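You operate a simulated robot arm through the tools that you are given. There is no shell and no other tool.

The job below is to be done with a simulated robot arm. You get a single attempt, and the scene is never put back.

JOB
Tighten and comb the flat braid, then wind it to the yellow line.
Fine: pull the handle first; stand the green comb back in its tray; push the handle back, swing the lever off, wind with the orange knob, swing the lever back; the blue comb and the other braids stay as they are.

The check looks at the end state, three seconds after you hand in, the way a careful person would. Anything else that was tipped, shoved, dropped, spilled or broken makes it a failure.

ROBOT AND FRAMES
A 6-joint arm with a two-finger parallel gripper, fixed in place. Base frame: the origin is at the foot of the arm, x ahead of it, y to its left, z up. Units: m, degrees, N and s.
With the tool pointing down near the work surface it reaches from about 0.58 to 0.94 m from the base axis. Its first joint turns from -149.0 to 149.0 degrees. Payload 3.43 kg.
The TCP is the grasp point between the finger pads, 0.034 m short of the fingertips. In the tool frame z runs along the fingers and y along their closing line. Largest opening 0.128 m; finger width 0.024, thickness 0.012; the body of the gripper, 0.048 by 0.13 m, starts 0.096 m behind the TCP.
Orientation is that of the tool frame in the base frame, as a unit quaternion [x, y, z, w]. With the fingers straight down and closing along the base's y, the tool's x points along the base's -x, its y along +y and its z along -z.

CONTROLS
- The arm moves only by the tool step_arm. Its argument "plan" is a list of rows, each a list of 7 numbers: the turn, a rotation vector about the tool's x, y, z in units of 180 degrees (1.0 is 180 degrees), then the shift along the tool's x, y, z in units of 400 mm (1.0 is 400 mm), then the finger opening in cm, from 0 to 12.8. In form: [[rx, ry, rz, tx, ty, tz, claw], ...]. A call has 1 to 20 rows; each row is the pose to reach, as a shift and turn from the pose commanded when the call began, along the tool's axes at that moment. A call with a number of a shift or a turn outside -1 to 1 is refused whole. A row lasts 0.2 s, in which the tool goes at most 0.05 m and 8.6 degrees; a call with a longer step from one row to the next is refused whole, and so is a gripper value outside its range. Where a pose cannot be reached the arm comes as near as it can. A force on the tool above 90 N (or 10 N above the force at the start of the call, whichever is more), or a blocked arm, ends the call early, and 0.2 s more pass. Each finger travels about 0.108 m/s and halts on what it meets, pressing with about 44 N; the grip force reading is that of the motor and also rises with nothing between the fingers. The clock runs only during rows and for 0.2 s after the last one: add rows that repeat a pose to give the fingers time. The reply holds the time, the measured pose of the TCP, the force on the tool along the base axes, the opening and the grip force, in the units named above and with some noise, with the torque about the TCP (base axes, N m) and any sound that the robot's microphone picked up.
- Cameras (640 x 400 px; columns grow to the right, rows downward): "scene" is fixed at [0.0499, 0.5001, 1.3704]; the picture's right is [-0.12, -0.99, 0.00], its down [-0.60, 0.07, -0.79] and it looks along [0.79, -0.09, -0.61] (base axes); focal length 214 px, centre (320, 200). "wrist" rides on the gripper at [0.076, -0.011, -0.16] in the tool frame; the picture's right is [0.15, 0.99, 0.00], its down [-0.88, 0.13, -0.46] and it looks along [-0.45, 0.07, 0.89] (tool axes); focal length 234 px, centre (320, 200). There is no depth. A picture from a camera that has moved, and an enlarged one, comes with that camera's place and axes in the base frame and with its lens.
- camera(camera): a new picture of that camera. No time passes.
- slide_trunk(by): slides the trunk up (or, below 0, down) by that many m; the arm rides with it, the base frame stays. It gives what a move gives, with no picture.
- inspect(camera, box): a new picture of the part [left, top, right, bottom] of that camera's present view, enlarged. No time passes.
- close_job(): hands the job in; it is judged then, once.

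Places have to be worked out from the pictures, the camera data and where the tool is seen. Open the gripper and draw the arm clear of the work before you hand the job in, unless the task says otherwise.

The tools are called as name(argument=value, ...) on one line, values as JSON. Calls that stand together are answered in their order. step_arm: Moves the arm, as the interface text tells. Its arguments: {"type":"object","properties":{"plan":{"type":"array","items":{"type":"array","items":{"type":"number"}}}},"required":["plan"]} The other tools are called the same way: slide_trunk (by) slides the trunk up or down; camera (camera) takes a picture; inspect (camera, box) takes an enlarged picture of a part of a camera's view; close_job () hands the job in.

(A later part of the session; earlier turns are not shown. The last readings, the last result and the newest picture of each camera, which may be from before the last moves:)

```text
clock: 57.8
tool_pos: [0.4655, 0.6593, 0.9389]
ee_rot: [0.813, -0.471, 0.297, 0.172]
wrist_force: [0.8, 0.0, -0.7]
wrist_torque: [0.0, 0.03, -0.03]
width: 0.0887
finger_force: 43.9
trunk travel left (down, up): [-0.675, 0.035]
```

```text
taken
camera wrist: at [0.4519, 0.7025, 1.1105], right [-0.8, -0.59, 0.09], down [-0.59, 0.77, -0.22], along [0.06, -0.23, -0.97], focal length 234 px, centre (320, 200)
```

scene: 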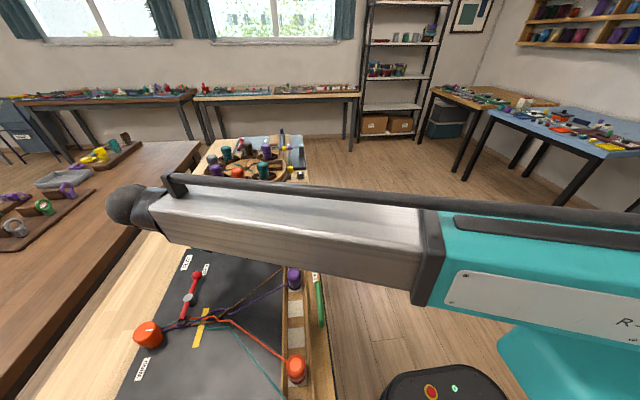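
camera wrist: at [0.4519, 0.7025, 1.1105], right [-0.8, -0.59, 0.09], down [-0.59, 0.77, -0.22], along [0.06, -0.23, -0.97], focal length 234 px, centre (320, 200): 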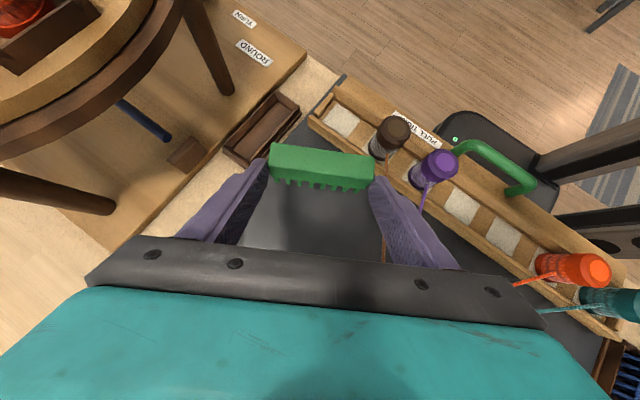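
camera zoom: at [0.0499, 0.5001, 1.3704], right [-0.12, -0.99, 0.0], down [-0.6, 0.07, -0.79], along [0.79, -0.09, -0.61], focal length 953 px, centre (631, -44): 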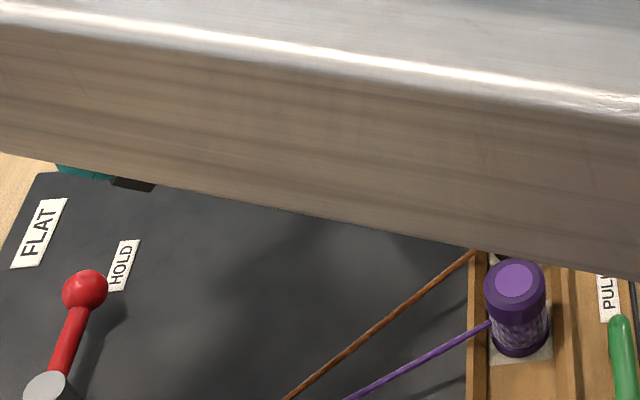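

The comb now hangs teeth-down with the body leaning away from the table's far side. I lower it toward the mat at about (0.476, 0.640), stopping about 3 mm above expected contact.

step_arm(plan=[[0, 0, 0, -0.0116, 0, 0.0137, 8], [0, 0, 0, -0.0231, 0, 0.0274, 8], [0, 0, 0, -0.0347, 0, 0.0411, 8], [0, 0, 0, -0.0462, 0, 0.0549, 8], [0, 0, 0, -0.0578, 0, 0.0686, 8], [0, 0, 0, -0.0693, 0, 0.0823, 8], [0, 0, 0, -0.0693, 0, 0.0823, 8]])

inspect(camera="wrist", box=[240, 110, 420, 230])

camera(camera="scene")

```text
clock: 59.4
tool_pos: [0.4638, 0.6577, 0.8966]
ee_rot: [0.813, -0.472, 0.295, 0.172]
wrist_force: [-0.1, -1.2, -0.9]
wrist_torque: [0.04, 0.01, 0.02]
width: 0.0887
finger_force: 44.2
trunk travel left (down, up): [-0.675, 0.035]
```

```text
3.33 times, centred on (330, 170) of wrist
camera zoom: at [0.4517, 0.7026, 1.0674], right [-0.8, -0.59, 0.09], down [-0.59, 0.77, -0.22], along [0.06, -0.23, -0.97], focal length 781 px, centre (287, 300)
```

zoom: 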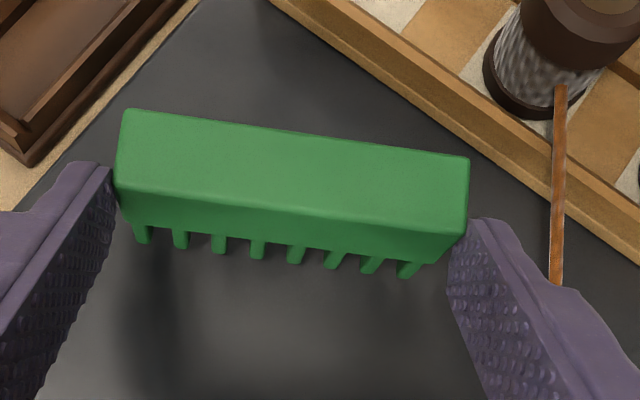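

```text
taken
```

scene: 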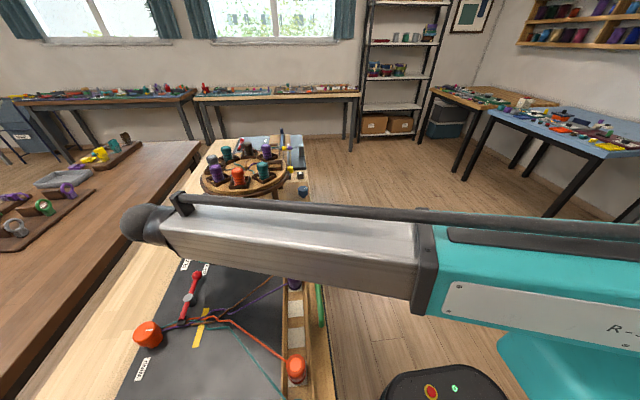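

Clear all around. I lower in 1 mm steps to feel the mat.

step_arm(plan=[[0, 0, 0, -0.0016, 0, 0.0019, 8], [0, 0, 0, -0.0032, 0, 0.0038, 8], [0, 0, 0, -0.0048, 0, 0.0057, 8], [0, 0, 0, -0.0048, 0, 0.0057, 8]])

```text
clock: 60.4
tool_pos: [0.4646, 0.6591, 0.8941]
ee_rot: [0.813, -0.471, 0.296, 0.172]
wrist_force: [-0.1, 0.2, -0.7]
wrist_torque: [0.07, 0.04, -0.01]
width: 0.0888
finger_force: 43.8
trunk travel left (down, up): [-0.675, 0.035]
```

No contact yet, so I continue 1 mm at a time.

step_arm(plan=[[0, 0, 0, -0.0016, 0, 0.0019, 8], [0, 0, 0, -0.0032, 0, 0.0038, 8], [0, 0, 0, -0.0032, 0, 0.0038, 8]])

inspect(camera="wrist", box=[240, 110, 420, 230])

```text
clock: 61.2
tool_pos: [0.4647, 0.6577, 0.8908]
ee_rot: [0.813, -0.472, 0.295, 0.171]
wrist_force: [-0.6, -0.7, -0.2]
wrist_torque: [0.01, 0.03, 0.01]
width: 0.0892
finger_force: 44.5
trunk travel left (down, up): [-0.675, 0.035]
```

```text
3.33 times, centred on (330, 170) of wrist
camera zoom: at [0.4518, 0.7024, 1.0624], right [-0.8, -0.59, 0.09], down [-0.59, 0.77, -0.22], along [0.06, -0.23, -0.97], focal length 781 px, centre (287, 300)
```

zoom: 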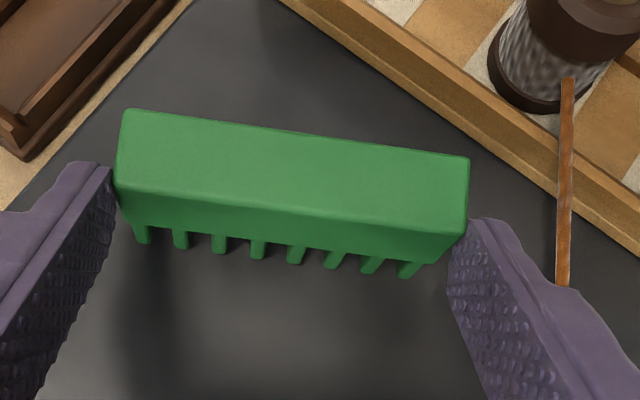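

Still no contact force. A few more 1 mm steps.

step_arm(plan=[[0, 0, 0, -0.0016, 0, 0.0019, 8], [0, 0, 0, -0.0032, 0, 0.0038, 8], [0, 0, 0, -0.0032, 0, 0.0038, 8]])

```text
clock: 62.0
tool_pos: [0.4652, 0.6587, 0.8893]
ee_rot: [0.813, -0.471, 0.296, 0.171]
wrist_force: [0.3, -0.3, -0.4]
wrist_torque: [0.03, -0.05, -0.02]
width: 0.0887
finger_force: 44.2
trunk travel left (down, up): [-0.675, 0.035]
```

step_arm(plan=[[0, 0, 0, -0.0016, 0, 0.0019, 8], [0, 0, 0, -0.0032, 0, 0.0038, 8], [0, 0, 0, -0.0032, 0, 0.0038, 8]])

inspect(camera="wrist", box=[240, 110, 420, 230])

```text
clock: 62.8
tool_pos: [0.4652, 0.6577, 0.886]
ee_rot: [0.813, -0.472, 0.295, 0.172]
wrist_force: [0.6, -0.2, -0.1]
wrist_torque: [-0.01, 0.01, 0.01]
width: 0.0887
finger_force: 43.3
trunk travel left (down, up): [-0.675, 0.035]
```

```text
3.33 times, centred on (330, 170) of wrist
camera zoom: at [0.4519, 0.7023, 1.0584], right [-0.8, -0.59, 0.09], down [-0.59, 0.77, -0.22], along [0.06, -0.23, -0.97], focal length 781 px, centre (287, 300)
```

zoom: 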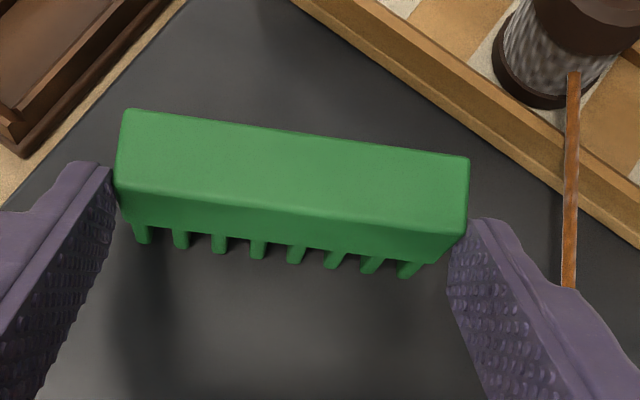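

Still free, so the mat is a few mm lower than estimated. I continue carefully.

step_arm(plan=[[0, 0, 0, -0.0016, 0, 0.0019, 8], [0, 0, 0, -0.0032, 0, 0.0038, 8], [0, 0, 0, -0.0048, 0, 0.0057, 8], [0, 0, 0, -0.0048, 0, 0.0057, 8]])

```text
clock: 63.8
tool_pos: [0.4634, 0.6595, 0.8868]
ee_rot: [0.813, -0.471, 0.297, 0.17]
wrist_force: [0.4, 1.2, 6.3]
wrist_torque: [-0.18, 0.15, -0.03]
width: 0.0888
finger_force: 44.0
trunk travel left (down, up): [-0.675, 0.035]
```

Contact: +6 N upward, so the teeth are on the mat (mat z≈0.819). I ease off slightly and open the fingers slowly so the comb stands on its teeth.

step_arm(plan=[[0, 0, 0, 0.0016, 0, -0.0019, 8], [0, 0, 0, 0.0024, 0, -0.0029, 8], [0, 0, 0, 0.0024, 0, -0.0029, 8.9], [0, 0, 0, 0.0024, 0, -0.0029, 9.2], [0, 0, 0, 0.0024, 0, -0.0029, 9.6], [0, 0, 0, 0.0024, 0, -0.0029, 10], [0, 0, 0, 0.0024, 0, -0.0029, 10.4], [0, 0, 0, 0.0024, 0, -0.0029, 10.4]])

inspect(camera="wrist", box=[240, 110, 420, 230])

```text
clock: 65.6
tool_pos: [0.4644, 0.6574, 0.8863]
ee_rot: [0.813, -0.472, 0.296, 0.172]
wrist_force: [-0.5, 0.4, -0.1]
wrist_torque: [0.0, -0.01, 0.01]
width: 0.1035
finger_force: 0.0
trunk travel left (down, up): [-0.675, 0.035]
```

```text
3.33 times, centred on (330, 170) of wrist
camera zoom: at [0.452, 0.7025, 1.0574], right [-0.8, -0.59, 0.09], down [-0.59, 0.77, -0.22], along [0.06, -0.23, -0.97], focal length 781 px, centre (287, 300)
```

zoom: 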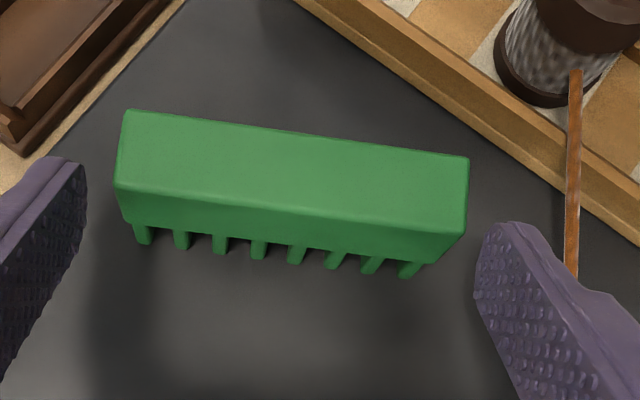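

The comb stands on its own on the mat. From the view, its centre is about (0.480, 0.631), long axis at about 30°, top z≈0.874. I withdraw straight back along the tool axis.

step_arm(plan=[[0, 0, 0, 0, 0, -0.03, 10.4], [0, 0, 0, 0, 0, -0.07, 10.4], [0, 0, 0, 0, 0, -0.12, 10.4], [0, 0, 0, 0, 0, -0.18, 10.4], [0, 0, 0, 0, 0, -0.24, 10.4], [0, 0, 0, 0, 0, -0.3, 10.4], [0, 0, 0, 0, 0, -0.3, 10.4]])

inspect(camera="wrist", box=[220, 80, 440, 230])

```text
clock: 67.2
tool_pos: [0.4195, 0.7099, 0.9782]
ee_rot: [0.813, -0.471, 0.296, 0.171]
wrist_force: [0.4, -0.2, -1.0]
wrist_torque: [-0.01, 0.02, -0.02]
width: 0.1038
finger_force: 0.0
out of reach, approached as far as the arm can: row 5, 6, 7
trunk travel left (down, up): [-0.675, 0.035]
```

```text
2.67 times, centred on (330, 155) of wrist
camera zoom: at [0.4077, 0.7535, 1.1501], right [-0.8, -0.59, 0.09], down [-0.59, 0.77, -0.22], along [0.06, -0.23, -0.97], focal length 624 px, centre (293, 320)
```

zoom: 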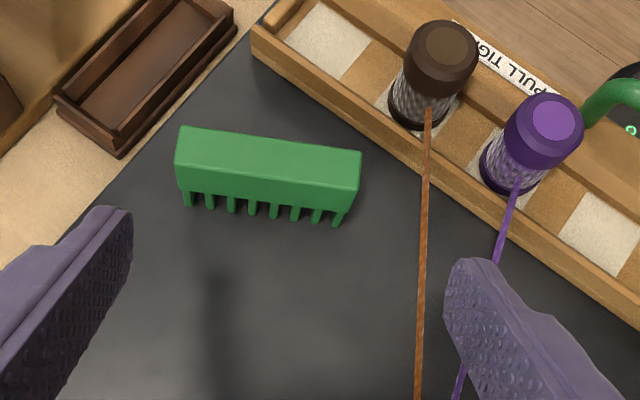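

The comb remains standing. I bring the tool upright again while moving inward to where it can reach.

step_arm(plan=[[0, -0.037, 0, 0.018, 0.014, 0.004, 9], [0, -0.074, 0, 0.036, 0.028, 0.008, 7], [0, -0.111, 0, 0.054, 0.042, 0.012, 5], [0, -0.148, 0, 0.072, 0.056, 0.016, 5], [0, -0.185, 0, 0.09, 0.07, 0.02, 5], [0, -0.2222, 0, 0.106, 0.084, 0.024, 5], [0, -0.2222, 0, 0.106, 0.084, 0.024, 5]])

```text
clock: 68.8
tool_pos: [0.4106, 0.659, 0.9998]
ee_rot: [0.865, -0.502, 0.0, 0.0]
wrist_force: [0.5, 0.0, 0.5]
wrist_torque: [-0.01, 0.04, 0.01]
width: 0.0499
finger_force: 0.0
trunk travel left (down, up): [-0.675, 0.035]
```

The tool is upright. I yaw it so the fingers will close across the comb's thickness and move nearly above it.

step_arm(plan=[[0, 0, 0.0451, 0.0124, -0.0034, 0, 5], [0, 0, 0.0901, 0.0248, -0.0067, 0, 5], [0, 0, 0.1352, 0.0372, -0.0101, 0, 5], [0, 0, 0.1802, 0.0496, -0.0135, 0, 5], [0, 0, 0.2253, 0.062, -0.0168, 0, 5], [0, 0, 0.2703, 0.0745, -0.0202, 0, 5], [0, 0, 0.3154, 0.0869, -0.0235, 0, 5], [0, 0, 0.3604, 0.0993, -0.0269, 0, 5], [0, 0, 0.4055, 0.1117, -0.0303, 0, 5], [0, 0, 0.4505, 0.1241, -0.0336, 0, 5], [0, 0, 0.4956, 0.1365, -0.037, 0, 5], [0, 0, 0.4956, 0.1365, -0.037, 0, 5]])

camera(camera="wrist")

inspect(camera="wrist", box=[240, 90, 420, 220])

```text
clock: 71.4
tool_pos: [0.4508, 0.619, 0.9994]
ee_rot: [-0.263, 0.965, 0.0, 0.0]
wrist_force: [0.5, 0.0, 1.0]
wrist_torque: [0.03, -0.02, -0.01]
width: 0.0497
finger_force: 0.1
trunk travel left (down, up): [-0.675, 0.035]
```

```text
taken
camera wrist: at [0.3908, 0.5709, 1.1582], right [-0.63, 0.78, 0.0], down [0.69, 0.56, 0.46], along [0.35, 0.29, -0.89], focal length 234 px, centre (320, 200)
```

wrist: 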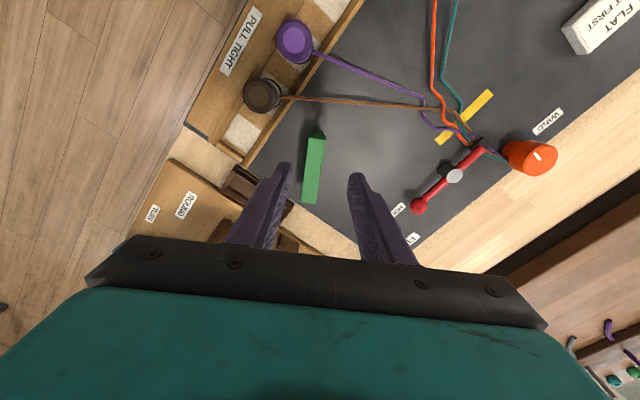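

```text
3.08 times, centred on (330, 155) of wrist
camera zoom: at [0.3908, 0.5709, 1.1582], right [-0.63, 0.78, 0.0], down [0.69, 0.56, 0.46], along [0.35, 0.29, -0.89], focal length 720 px, centre (289, 338)
```

zoom: 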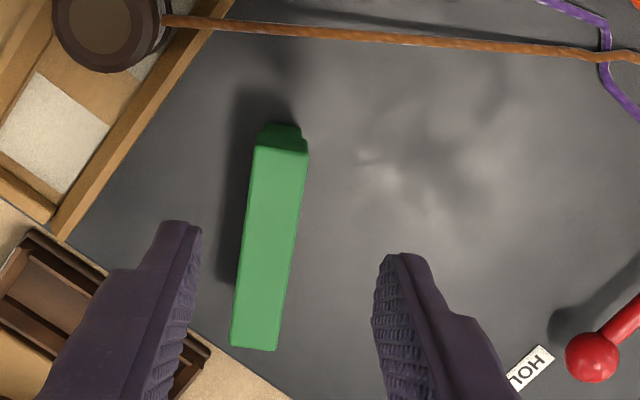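

Comb centre confirmed at (0.480, 0.631) with its axis at 31°, matching the tool's yaw. I add the 30° lean within the comb's plane and move to a pre-grasp above it.

step_arm(plan=[[0, -0.0333, 0, -0.0135, -0.0022, 0.0347, 4.5], [0, -0.0667, 0, -0.0271, -0.0043, 0.0694, 4.5], [0, -0.1, 0, -0.0406, -0.0065, 0.1041, 4.5], [0, -0.1333, 0, -0.0542, -0.0086, 0.1388, 4.5], [0, -0.1667, 0, -0.0677, -0.0108, 0.1735, 4.5], [0, -0.1667, 0, -0.0677, -0.0108, 0.1735, 4.5]])

inspect(camera="wrist", box=[240, 60, 420, 220])

inspect(camera="scene", box=[190, 210, 310, 300])

```text
clock: 72.8
tool_pos: [0.476, 0.6288, 0.9298]
ee_rot: [-0.254, 0.932, 0.068, 0.25]
wrist_force: [-0.7, -0.2, -0.2]
wrist_torque: [0.0, -0.02, 0.0]
width: 0.0451
finger_force: 0.1
trunk travel left (down, up): [-0.675, 0.035]
```

```text
2.50 times, centred on (330, 140) of wrist
camera zoom: at [0.3561, 0.5452, 1.0295], right [-0.61, 0.79, -0.07], down [0.39, 0.38, 0.84], along [0.69, 0.48, -0.54], focal length 585 px, centre (295, 350)
```

zoom: 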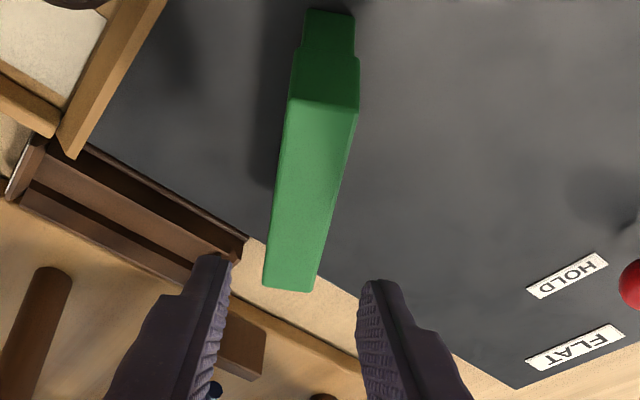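

```text
4.44 times, centred on (250, 255) of scene
camera zoom: at [0.0499, 0.5001, 1.3704], right [-0.12, -0.99, 0.0], down [-0.6, 0.07, -0.79], along [0.79, -0.09, -0.61], focal length 953 px, centre (631, -44)
```

zoom: 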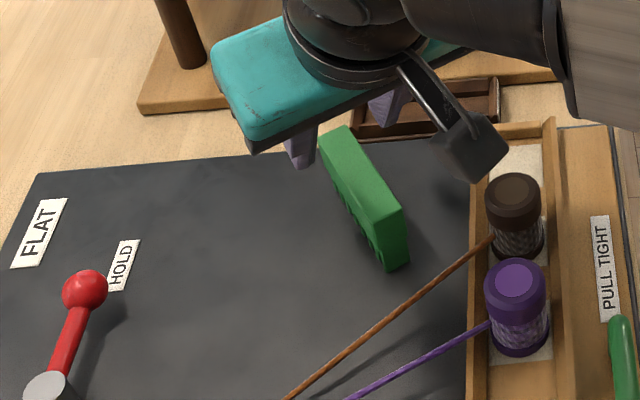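

Aligned. I lower partway with the fingers 4.5 cm apart and check.

step_arm(plan=[[0, 0, 0, 0.019, 0, 0.0325, 4.5], [0, 0, 0, 0.0375, 0, 0.065, 4.5], [0, 0, 0, 0.056, 0, 0.0974, 4.5], [0, 0, 0, 0.056, 0, 0.0974, 4.5]])

inspect(camera="wrist", box=[240, 60, 420, 220])

inspect(camera="scene", box=[190, 210, 310, 300])

```text
clock: 73.8
tool_pos: [0.4759, 0.6288, 0.8838]
ee_rot: [-0.256, 0.932, 0.068, 0.249]
wrist_force: [-0.1, 0.5, 0.7]
wrist_torque: [0.0, 0.02, 0.0]
width: 0.0449
finger_force: 0.0
trunk travel left (down, up): [-0.675, 0.035]
```

```text
2.50 times, centred on (330, 140) of wrist
camera zoom: at [0.3556, 0.5451, 0.9845], right [-0.61, 0.79, -0.07], down [0.39, 0.38, 0.84], along [0.69, 0.48, -0.54], focal length 585 px, centre (295, 350)
```

zoom: 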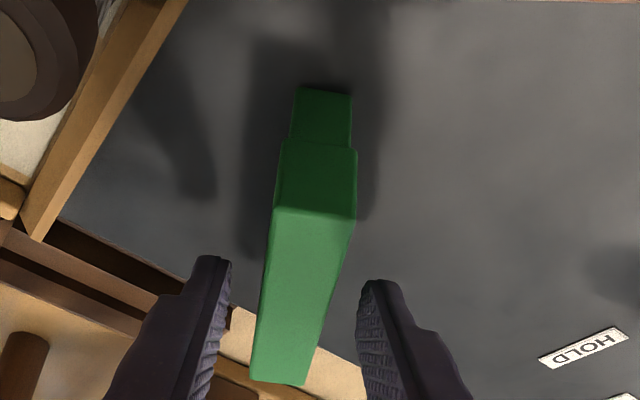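

```text
4.44 times, centred on (250, 255) of scene
camera zoom: at [0.0499, 0.5001, 1.3704], right [-0.12, -0.99, 0.0], down [-0.6, 0.07, -0.79], along [0.79, -0.09, -0.61], focal length 953 px, centre (631, -44)
```

zoom: 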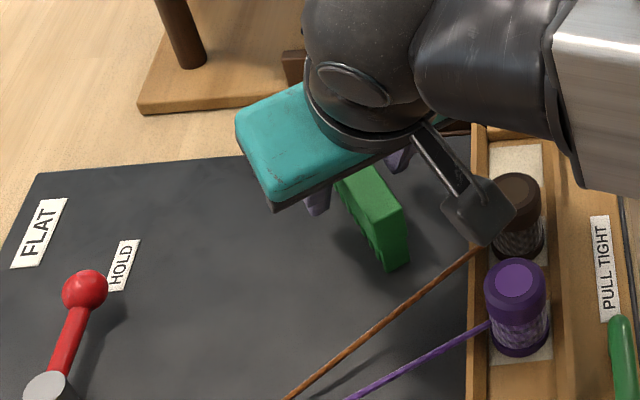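

The comb is between the fingers, 2–3 mm off centre. I correct that, lower the last 2 cm, then close.

step_arm(plan=[[0, 0, 0, 0.009, 0.003, 0.015, 4.5], [0, 0, 0, 0.018, 0.006, 0.03, 4.5], [0, 0, 0, 0.026, 0.006, 0.045, 4.5], [0, 0, 0, 0.026, 0.006, 0.045, 3.5], [0, 0, 0, 0.026, 0.006, 0.045, 2.6], [0, 0, 0, 0.026, 0.006, 0.045, 1.8], [0, 0, 0, 0.026, 0.006, 0.045, 1.0], [0, 0, 0, 0.026, 0.006, 0.045, 1.0]])

inspect(camera="wrist", box=[240, 60, 420, 220])

inspect(camera="scene", box=[190, 210, 310, 300])

```text
clock: 75.6
tool_pos: [0.4741, 0.6303, 0.8643]
ee_rot: [-0.255, 0.932, 0.069, 0.249]
wrist_force: [0.1, 0.1, 0.6]
wrist_torque: [0.02, 0.01, 0.04]
width: 0.0209
finger_force: 44.0
trunk travel left (down, up): [-0.675, 0.035]
```

```text
2.50 times, centred on (330, 140) of wrist
camera zoom: at [0.3555, 0.5473, 0.9635], right [-0.61, 0.79, -0.07], down [0.39, 0.38, 0.84], along [0.69, 0.48, -0.55], focal length 585 px, centre (295, 350)
```

zoom: 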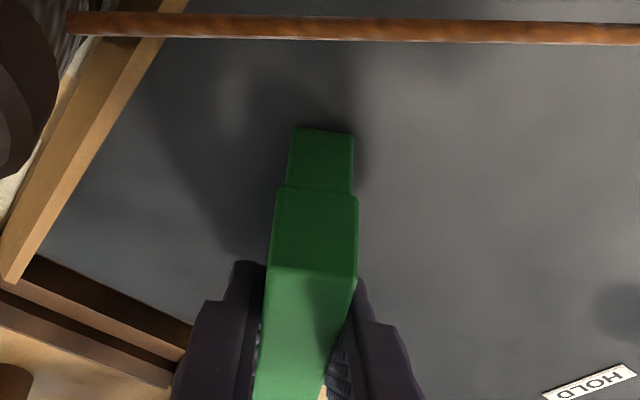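

```text
4.44 times, centred on (250, 255) of scene
camera zoom: at [0.0499, 0.5001, 1.3704], right [-0.12, -0.99, 0.0], down [-0.6, 0.07, -0.79], along [0.79, -0.09, -0.61], focal length 953 px, centre (631, -44)
```

zoom: 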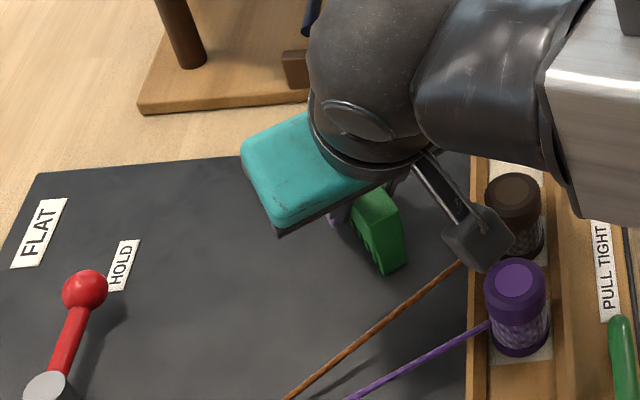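

Gripped at 20.9 mm. I lift 6 cm slowly straight up and check the hold before any turning.

step_arm(plan=[[0, 0, 0, -0.006, 0, -0.0108, 1.0], [0, 0, 0, -0.0125, 0, -0.0217, 1.0], [0, 0, 0, -0.025, 0, -0.0433, 1.0], [0, 0, 0, -0.0375, 0, -0.065, 1.0], [0, 0, 0, -0.05, 0, -0.0866, 1.0], [0, 0, 0, -0.0625, 0, -0.1083, 1.0], [0, 0, 0, -0.075, 0, -0.13, 1.0], [0, 0, 0, -0.075, 0, -0.13, 1.0]])

inspect(camera="wrist", box=[240, 60, 420, 220])

```text
clock: 77.4
tool_pos: [0.4737, 0.6321, 0.9235]
ee_rot: [-0.255, 0.932, 0.069, 0.25]
wrist_force: [0.2, -0.3, 0.0]
wrist_torque: [0.01, 0.0, 0.02]
width: 0.0211
finger_force: 43.6
trunk travel left (down, up): [-0.675, 0.035]
```

```text
2.50 times, centred on (330, 140) of wrist
camera zoom: at [0.3549, 0.5478, 1.0244], right [-0.61, 0.79, -0.07], down [0.39, 0.38, 0.84], along [0.69, 0.48, -0.55], focal length 585 px, centre (295, 350)
```

zoom: 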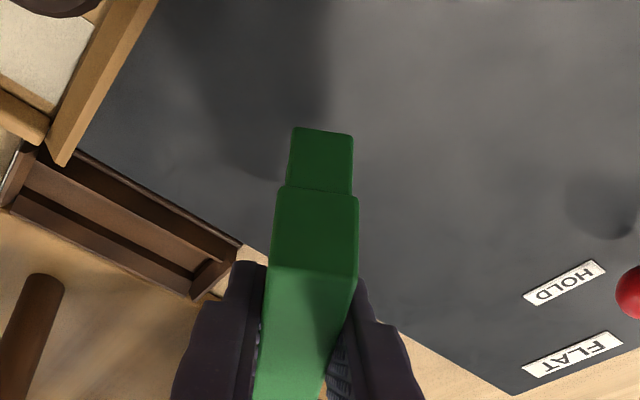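

Held firmly. I yaw slowly (2.6° per row) so the comb lies along x.

step_arm(plan=[[0.0071, 0, 0.0123, 0, 0, 0, 1.0], [0.0143, 0, 0.0247, 0, 0, 0, 1.0], [0.0214, 0, 0.037, 0, 0, 0, 1.0], [0.0285, 0, 0.0494, 0, 0, 0, 1.0], [0.0357, 0, 0.0617, 0, 0, 0, 1.0], [0.0428, 0, 0.0741, 0, 0, 0, 1.0], [0.0499, 0, 0.0864, 0, 0, 0, 1.0], [0.0571, 0, 0.0988, 0, 0, 0, 1.0], [0.0642, 0, 0.1111, 0, 0, 0, 1.0], [0.0713, 0, 0.1235, 0, 0, 0, 1.0], [0.0785, 0, 0.1358, 0, 0, 0, 1.0], [0.0856, 0, 0.1482, 0, 0, 0, 1.0], [0.0856, 0, 0.1482, 0, 0, 0, 1.0]])

camera(camera="wrist")

```text
clock: 80.2
tool_pos: [0.4744, 0.6315, 0.9237]
ee_rot: [0.002, 0.966, 0.0, 0.259]
wrist_force: [-0.5, -0.2, -0.9]
wrist_torque: [0.01, 0.03, 0.0]
width: 0.021
finger_force: 43.7
trunk travel left (down, up): [-0.675, 0.035]
```

```text
taken
camera wrist: at [0.3288, 0.6205, 1.0241], right [-0.12, 0.99, -0.07], down [0.53, 0.13, 0.84], along [0.84, 0.06, -0.55], focal length 234 px, centre (320, 200)
```

wrist: 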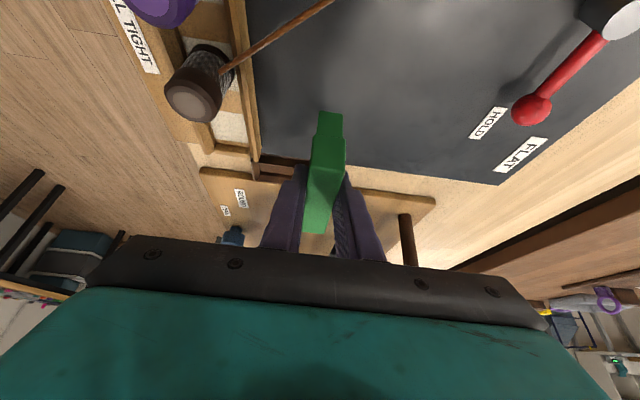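

The comb is along x and secure. I translate slowly over the braid to the start position (TCP about (0.313, 0.680, 0.93)).

step_arm(plan=[[0, 0, 0, 0.0214, 0.0076, -0.0134, 1.0], [0, 0, 0, 0.0428, 0.0152, -0.0268, 1.0], [0, 0, 0, 0.0641, 0.0227, -0.0403, 1.0], [0, 0, 0, 0.0855, 0.0303, -0.0537, 1.0], [0, 0, 0, 0.1069, 0.0379, -0.0671, 1.0], [0, 0, 0, 0.1283, 0.0455, -0.0805, 1.0], [0, 0, 0, 0.1496, 0.0531, -0.0939, 1.0], [0, 0, 0, 0.171, 0.0607, -0.1074, 1.0], [0, 0, 0, 0.1924, 0.0682, -0.1208, 1.0], [0, 0, 0, 0.2138, 0.0758, -0.1342, 1.0], [0, 0, 0, 0.2351, 0.0834, -0.1476, 1.0], [0, 0, 0, 0.2565, 0.091, -0.161, 1.0], [0, 0, 0, 0.2779, 0.0986, -0.1744, 1.0], [0, 0, 0, 0.2993, 0.1061, -0.1879, 1.0], [0, 0, 0, 0.3206, 0.1137, -0.2013, 1.0], [0, 0, 0, 0.342, 0.1213, -0.2147, 1.0], [0, 0, 0, 0.342, 0.1213, -0.2147, 1.0]])

camera(camera="wrist")

inspect(camera="wrist", box=[240, 60, 440, 200])

camera(camera="scene")

```text
clock: 83.8
tool_pos: [0.3132, 0.6813, 0.9292]
ee_rot: [0.002, 0.966, 0.0, 0.259]
wrist_force: [-0.1, 0.2, -0.7]
wrist_torque: [-0.03, 0.0, 0.0]
width: 0.0208
finger_force: 44.2
trunk travel left (down, up): [-0.675, 0.035]
```

```text
taken
camera wrist: at [0.1676, 0.6695, 1.0294], right [-0.12, 0.99, -0.07], down [0.53, 0.13, 0.84], along [0.84, 0.06, -0.55], focal length 234 px, centre (320, 200)
```

wrist: 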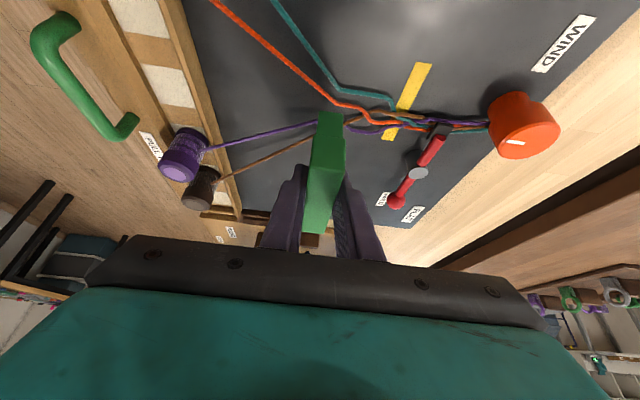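

```text
2.86 times, centred on (340, 130) of wrist
camera zoom: at [0.1676, 0.6695, 1.0294], right [-0.12, 0.99, -0.07], down [0.53, 0.13, 0.84], along [0.84, 0.06, -0.55], focal length 669 px, centre (263, 400)
```

zoom: 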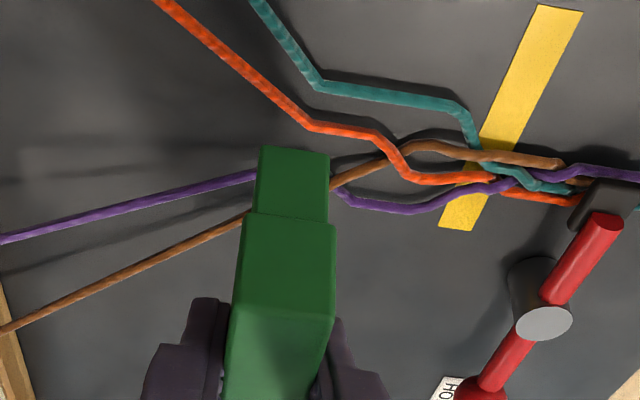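

```text
taken
```

scene: 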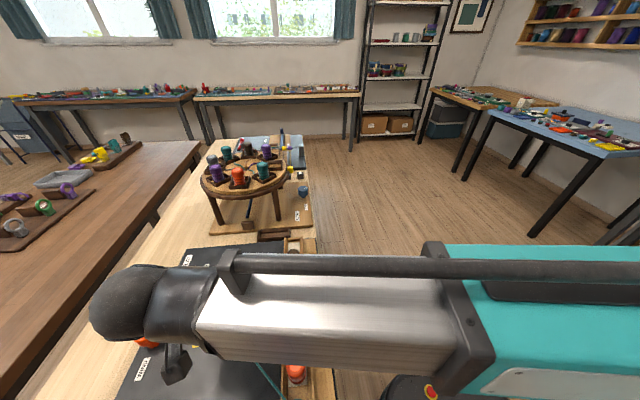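

Kinks are at y≈0.688–0.70, and at y≈0.675 the threads spread from x 0.271 to 0.342. I centre the comb at x≈0.306, y≈0.675 and lower part way.

step_arm(plan=[[0, 0, 0, 0.0156, -0.004, 0.0121, 1.0], [0, 0, 0, 0.0312, -0.0079, 0.0242, 1.0], [0, 0, 0, 0.0467, -0.0119, 0.0362, 1.0], [0, 0, 0, 0.0623, -0.0158, 0.0483, 1.0], [0, 0, 0, 0.0623, -0.0158, 0.0483, 1.0]])

inspect(camera="wrist", box=[240, 60, 440, 200])

inspect(camera="scene", box=[110, 220, 350, 400])

```text
clock: 85.0
tool_pos: [0.3021, 0.6755, 0.8996]
ee_rot: [0.001, 0.966, -0.001, 0.259]
wrist_force: [-0.3, -0.1, -1.6]
wrist_torque: [0.01, -0.03, 0.02]
width: 0.0211
finger_force: 44.2
trunk travel left (down, up): [-0.675, 0.035]
```

```text
2.86 times, centred on (340, 130) of wrist
camera zoom: at [0.156, 0.6635, 1.0003], right [-0.12, 0.99, -0.07], down [0.53, 0.13, 0.84], along [0.84, 0.06, -0.54], focal length 669 px, centre (263, 400)
```

zoom: 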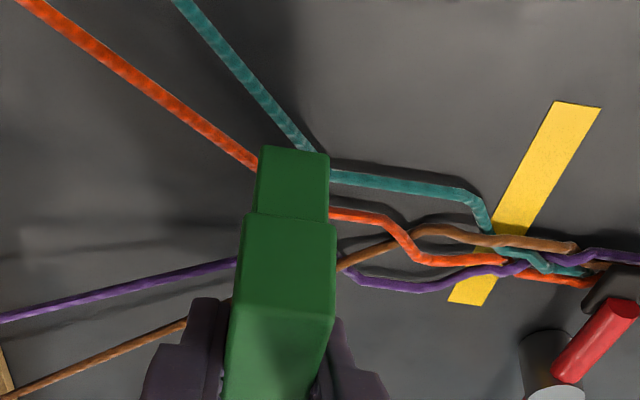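

```text
2.22 times, centred on (230, 310) of scene
camera zoom: at [0.0499, 0.5001, 1.3704], right [-0.12, -0.99, 0.0], down [-0.6, 0.07, -0.79], along [0.79, -0.09, -0.61], focal length 477 px, centre (520, -44)
```

zoom: 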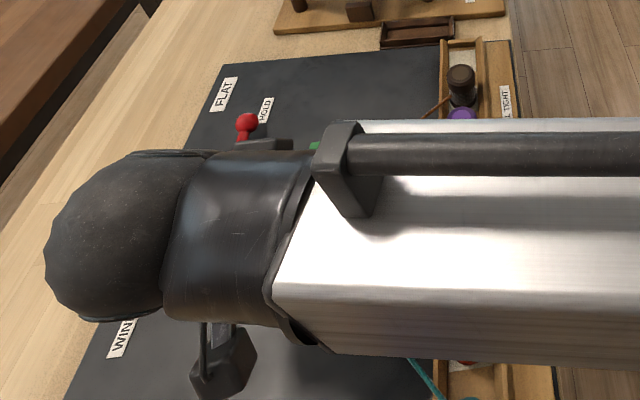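

Projecting the comb line shows the brown thread would be right at the end tooth, so I shift +7 mm in x while lowering to just above the mat.

step_arm(plan=[[0, 0, 0, -0.0152, 0, 0.0088, 1.0], [0, 0, 0, -0.0087, 0, 0.0202, 1.0], [0, 0, 0, -0.0004, 0, 0.0345, 1.0], [0, 0, 0, 0.0079, 0, 0.0488, 1.0], [0, 0, 0, 0.0161, 0, 0.063, 1.0], [0, 0, 0, 0.0243, 0, 0.0772, 1.0], [0, 0, 0, 0.0243, 0, 0.0772, 1.0]])

inspect(camera="wrist", box=[240, 60, 440, 200])

```text
clock: 86.6
tool_pos: [0.3084, 0.6742, 0.8683]
ee_rot: [0.002, 0.966, 0.0, 0.259]
wrist_force: [0.3, -0.1, -1.0]
wrist_torque: [0.01, 0.01, -0.03]
width: 0.0209
finger_force: 44.0
trunk travel left (down, up): [-0.675, 0.035]
```

```text
2.86 times, centred on (340, 130) of wrist
camera zoom: at [0.1631, 0.6633, 0.9688], right [-0.12, 0.99, -0.07], down [0.53, 0.13, 0.84], along [0.84, 0.06, -0.55], focal length 669 px, centre (263, 400)
```

zoom: 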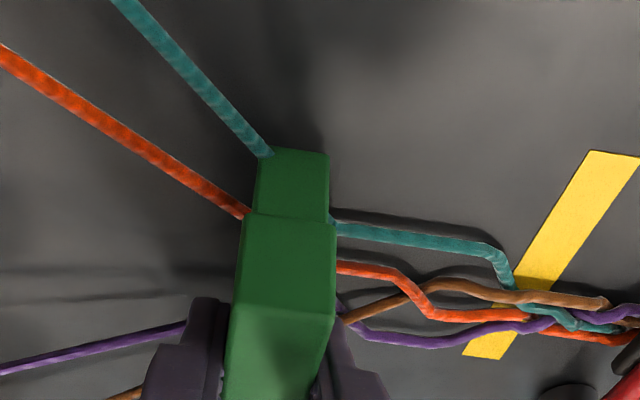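

The comb is down among the threads with no contact force. I push toward the fell (+y) 12 mm in 3 mm steps and watch.

step_arm(plan=[[0, 0, 0, 0, 0.0075, 0, 1.0], [0, 0, 0, 0, 0.015, 0, 1.0], [0, 0, 0, 0, 0.0225, 0, 1.0], [0, 0, 0, 0, 0.03, 0, 1.0], [0, 0, 0, 0, 0.03, 0, 1.0]])

inspect(camera="wrist", box=[240, 60, 440, 200])

```text
clock: 87.8
tool_pos: [0.3084, 0.6856, 0.8699]
ee_rot: [0.002, 0.966, 0.0, 0.259]
wrist_force: [0.1, -0.8, -0.8]
wrist_torque: [0.02, 0.02, -0.01]
width: 0.0211
finger_force: 44.3
trunk travel left (down, up): [-0.675, 0.035]
```

```text
2.86 times, centred on (340, 130) of wrist
camera zoom: at [0.1628, 0.6752, 0.9689], right [-0.12, 0.99, -0.07], down [0.53, 0.13, 0.84], along [0.84, 0.06, -0.55], focal length 669 px, centre (263, 400)
```

zoom: 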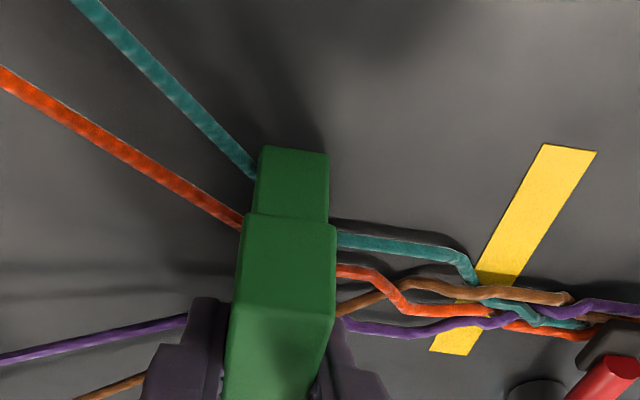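

No resistance so far. I continue another 15 mm.

step_arm(plan=[[0, 0, 0, 0, 0.0075, 0, 1.0], [0, 0, 0, 0, 0.015, 0, 1.0], [0, 0, 0, 0, 0.0225, 0, 1.0], [0, 0, 0, 0, 0.03, 0, 1.0], [0, 0, 0, 0, 0.0375, 0, 1.0], [0, 0, 0, 0, 0.0375, 0, 1.0]])

inspect(camera="wrist", box=[240, 60, 440, 200])

```text
clock: 89.2
tool_pos: [0.3095, 0.7013, 0.8688]
ee_rot: [0.002, 0.966, 0.0, 0.259]
wrist_force: [-0.6, 0.2, -0.6]
wrist_torque: [0.01, -0.03, 0.02]
width: 0.0212
finger_force: 44.3
trunk travel left (down, up): [-0.675, 0.035]
```

```text
2.86 times, centred on (340, 130) of wrist
camera zoom: at [0.1631, 0.6904, 0.9692], right [-0.12, 0.99, -0.07], down [0.53, 0.13, 0.84], along [0.84, 0.06, -0.55], focal length 669 px, centre (263, 400)
```

zoom: 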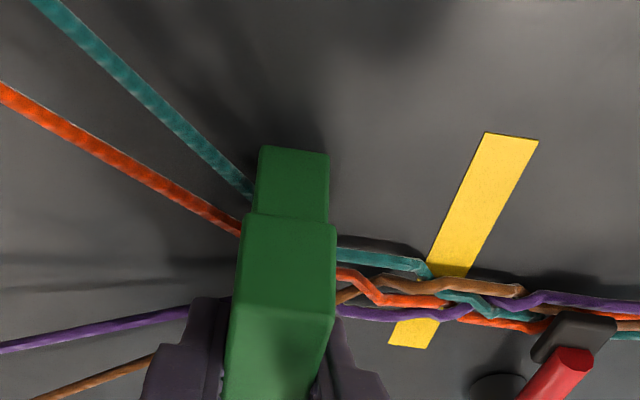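

The crossings are now bunching ahead of the comb. I continue another 15 mm, watching the force.

step_arm(plan=[[0, 0, 0, 0, 0.0075, 0, 1.0], [0, 0, 0, 0, 0.015, 0, 1.0], [0, 0, 0, 0, 0.0225, 0, 1.0], [0, 0, 0, 0, 0.03, 0, 1.0], [0, 0, 0, 0, 0.0375, 0, 1.0], [0, 0, 0, 0, 0.0375, 0, 1.0]])

inspect(camera="wrist", box=[240, 60, 440, 200])

```text
clock: 90.6
tool_pos: [0.3099, 0.7158, 0.8694]
ee_rot: [0.002, 0.966, -0.001, 0.259]
wrist_force: [-0.7, -2.0, -0.9]
wrist_torque: [-0.06, 0.01, -0.01]
width: 0.0212
finger_force: 44.2
trunk travel left (down, up): [-0.675, 0.035]
```

```text
2.86 times, centred on (340, 130) of wrist
camera zoom: at [0.1632, 0.705, 0.9691], right [-0.12, 0.99, -0.07], down [0.53, 0.13, 0.84], along [0.84, 0.06, -0.55], focal length 669 px, centre (263, 400)
```

zoom: 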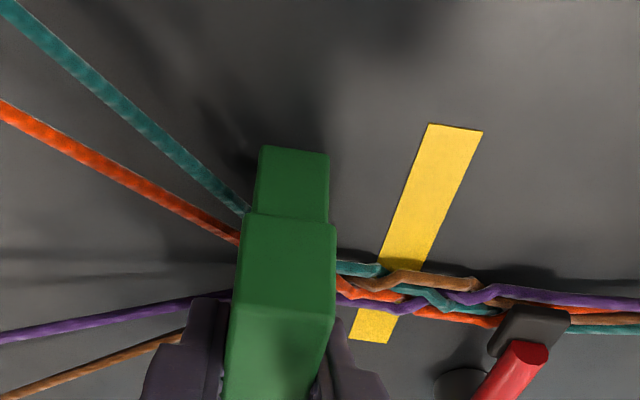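

A slight resistance appears (−2 N), and the braid is now narrow and compact. I continue in 2 mm steps to feel it build.

step_arm(plan=[[0, 0, 0, 0, 0.005, 0, 1.0], [0, 0, 0, 0, 0.01, 0, 1.0], [0, 0, 0, 0, 0.015, 0, 1.0], [0, 0, 0, 0, 0.015, 0, 1.0]])

inspect(camera="wrist", box=[280, 90, 440, 200])

```text
clock: 91.6
tool_pos: [0.3092, 0.7222, 0.8691]
ee_rot: [0.001, 0.966, 0.0, 0.259]
wrist_force: [1.0, -7.4, -1.4]
wrist_torque: [-0.12, 0.02, -0.03]
width: 0.0209
finger_force: 44.6
trunk travel left (down, up): [-0.675, 0.035]
```

```text
3.64 times, centred on (360, 145) of wrist
camera zoom: at [0.1629, 0.7106, 0.9694], right [-0.12, 0.99, -0.07], down [0.53, 0.13, 0.84], along [0.84, 0.06, -0.55], focal length 852 px, centre (174, 400)
```

zoom: 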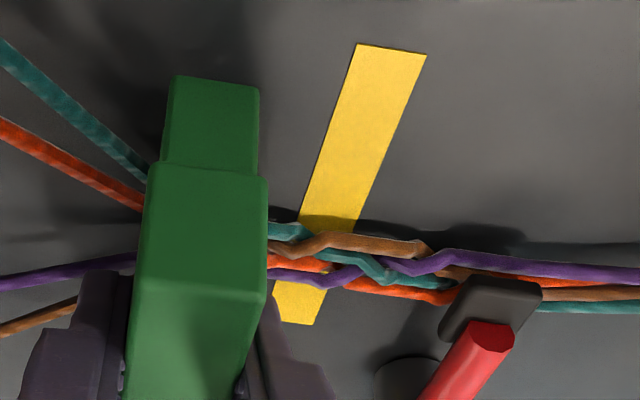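

Resistance is now 7 N and rising like a packed braid. I press a bit further for a firm beat.

step_arm(plan=[[0, 0, 0, 0, 0.005, 0, 1.0], [0, 0, 0, 0, 0.01, 0, 1.0], [0, 0, 0, 0, 0.01, 0, 1.0]])

inspect(camera="wrist", box=[280, 90, 440, 200])

```text
clock: 92.4
tool_pos: [0.3093, 0.7255, 0.867]
ee_rot: [0.002, 0.966, 0.0, 0.26]
wrist_force: [0.2, -10.9, -0.8]
wrist_torque: [-0.13, 0.0, -0.04]
width: 0.0207
finger_force: 43.9
trunk travel left (down, up): [-0.675, 0.035]
```

```text
3.64 times, centred on (360, 145) of wrist
camera zoom: at [0.1632, 0.7145, 0.9691], right [-0.12, 0.99, -0.07], down [0.53, 0.13, 0.84], along [0.84, 0.06, -0.55], focal length 852 px, centre (174, 400)
```

zoom: 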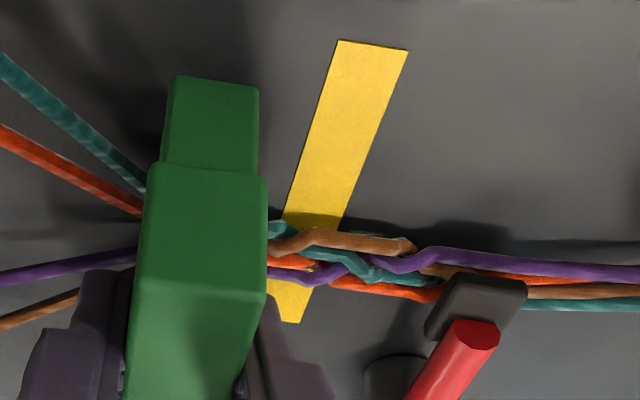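

11 N now. Two more small steps to see whether it has packed solid.

step_arm(plan=[[0, 0, 0, 0, 0.005, 0, 1.0], [0, 0, 0, 0, 0.01, 0, 1.0], [0, 0, 0, 0, 0.01, 0, 1.0]])

inspect(camera="wrist", box=[280, 90, 440, 200])

```text
clock: 93.2
tool_pos: [0.3092, 0.7311, 0.8683]
ee_rot: [0.002, 0.966, 0.0, 0.259]
wrist_force: [-0.3, -12.2, -0.5]
wrist_torque: [-0.18, 0.02, -0.05]
width: 0.0211
finger_force: 43.7
trunk travel left (down, up): [-0.675, 0.035]
```

```text
3.64 times, centred on (360, 145) of wrist
camera zoom: at [0.1632, 0.7184, 0.9694], right [-0.12, 0.99, -0.07], down [0.53, 0.13, 0.84], along [0.84, 0.06, -0.55], focal length 852 px, centre (174, 400)
```

zoom: 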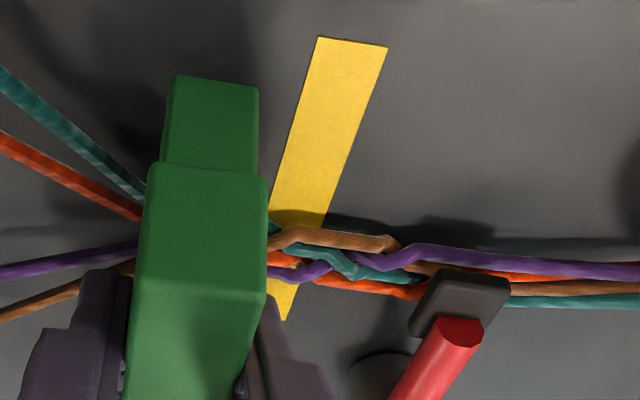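

Measured in the base frame, the packed crossings stay at y≈0.750 while the comb advanced 9 mm, so the braid has packed up. I push a last few mm to make sure the comb reaches the fell.

step_arm(plan=[[0, 0, 0, 0, 0.005, 0, 1.0], [0, 0, 0, 0, 0.01, 0, 1.0], [0, 0, 0, 0, 0.01, 0, 1.0]])

inspect(camera="wrist", box=[280, 90, 440, 200])

```text
clock: 94.0
tool_pos: [0.3083, 0.7319, 0.8694]
ee_rot: [0.001, 0.966, -0.001, 0.259]
wrist_force: [0.7, -12.3, -0.2]
wrist_torque: [-0.16, -0.01, -0.05]
width: 0.021
finger_force: 44.0
trunk travel left (down, up): [-0.675, 0.035]
```

```text
3.64 times, centred on (360, 145) of wrist
camera zoom: at [0.1631, 0.7222, 0.9695], right [-0.12, 0.99, -0.07], down [0.53, 0.13, 0.84], along [0.84, 0.06, -0.55], focal length 852 px, centre (174, 400)
```

zoom: 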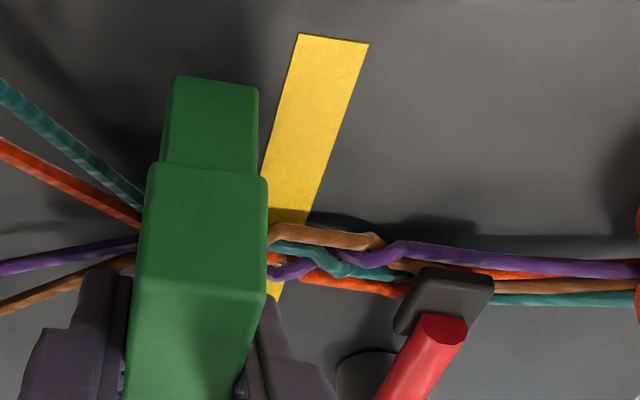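

Resistance has levelled off at 12 N with the crossings unmoved, so the braid is packed. I ease back slightly and lift the comb straight up out of the threads.

step_arm(plan=[[0, 0, 0, 0, -0.01, 0, 1.0], [0, 0, 0, -0.0125, -0.01, -0.0217, 1.0], [0, 0, 0, -0.025, -0.01, -0.0433, 1.0], [0, 0, 0, -0.0375, -0.01, -0.065, 1.0], [0, 0, 0, -0.05, -0.01, -0.0866, 1.0], [0, 0, 0, -0.0625, -0.01, -0.1083, 1.0], [0, 0, 0, -0.075, -0.01, -0.13, 1.0], [0, 0, 0, -0.0875, -0.01, -0.1516, 1.0], [0, 0, 0, -0.0875, -0.01, -0.1516, 1.0]])

inspect(camera="wrist", box=[240, 60, 440, 200])

```text
clock: 96.0
tool_pos: [0.3068, 0.7303, 0.94]
ee_rot: [0.001, 0.966, 0.0, 0.259]
wrist_force: [0.5, 0.1, -0.2]
wrist_torque: [0.03, 0.02, -0.02]
width: 0.0212
finger_force: 43.8
trunk travel left (down, up): [-0.675, 0.035]
```

```text
2.86 times, centred on (340, 130) of wrist
camera zoom: at [0.1631, 0.7191, 1.0391], right [-0.12, 0.99, -0.07], down [0.53, 0.13, 0.84], along [0.84, 0.06, -0.55], focal length 669 px, centre (263, 400)
```

zoom: 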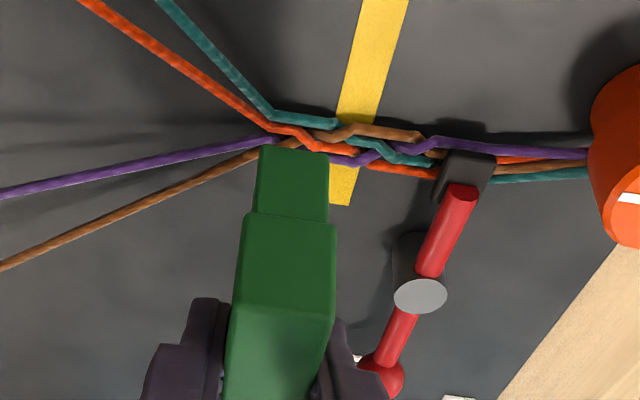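

The fell is now compact at y≈0.727, about 28 mm short of the yellow line. I carry the comb back, turning slowly (3° per row) as I move toward the tray.

step_arm(plan=[[-0.0083, 0, -0.0144, -0.0164, -0.0108, 0.0037, 1.0], [-0.0167, 0, -0.0289, -0.0329, -0.0217, 0.0074, 1.0], [-0.025, 0, -0.0433, -0.0493, -0.0325, 0.0111, 1.0], [-0.0333, 0, -0.0577, -0.0657, -0.0433, 0.0149, 1.0], [-0.0417, 0, -0.0722, -0.0821, -0.0542, 0.0186, 1.0], [-0.05, 0, -0.0866, -0.0986, -0.065, 0.0223, 1.0], [-0.0583, 0, -0.101, -0.115, -0.0758, 0.026, 1.0], [-0.0667, 0, -0.1155, -0.1314, -0.0867, 0.0297, 1.0], [-0.075, 0, -0.1299, -0.1478, -0.0975, 0.0334, 1.0], [-0.0833, 0, -0.1443, -0.1643, -0.1083, 0.0371, 1.0], [-0.0917, 0, -0.1588, -0.1807, -0.1192, 0.0408, 1.0], [-0.1, 0, -0.1732, -0.1971, -0.13, 0.0446, 1.0], [-0.1083, 0, -0.1876, -0.2135, -0.1408, 0.0483, 1.0], [-0.1167, 0, -0.2021, -0.23, -0.1517, 0.052, 1.0], [-0.125, 0, -0.2165, -0.2464, -0.1625, 0.0557, 1.0], [-0.125, 0, -0.2165, -0.2464, -0.1625, 0.0557, 1.0]])

camera(camera="scene")

```text
clock: 99.4
tool_pos: [0.4061, 0.6648, 0.9692]
ee_rot: [-0.368, 0.893, 0.098, 0.24]
wrist_force: [0.0, 0.4, -0.6]
wrist_torque: [0.03, 0.02, 0.01]
width: 0.0213
finger_force: 43.9
trunk travel left (down, up): [-0.675, 0.035]
```

```text
taken
```

scene: 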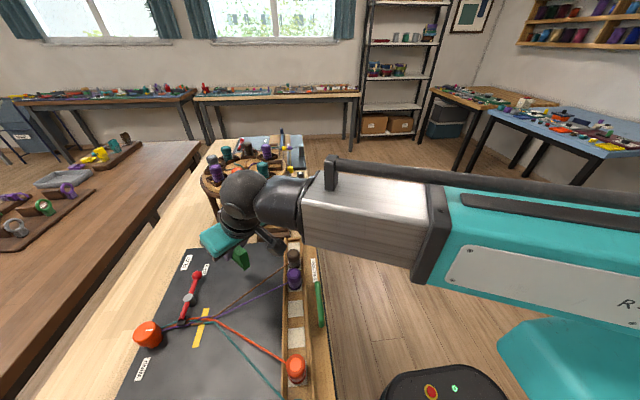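

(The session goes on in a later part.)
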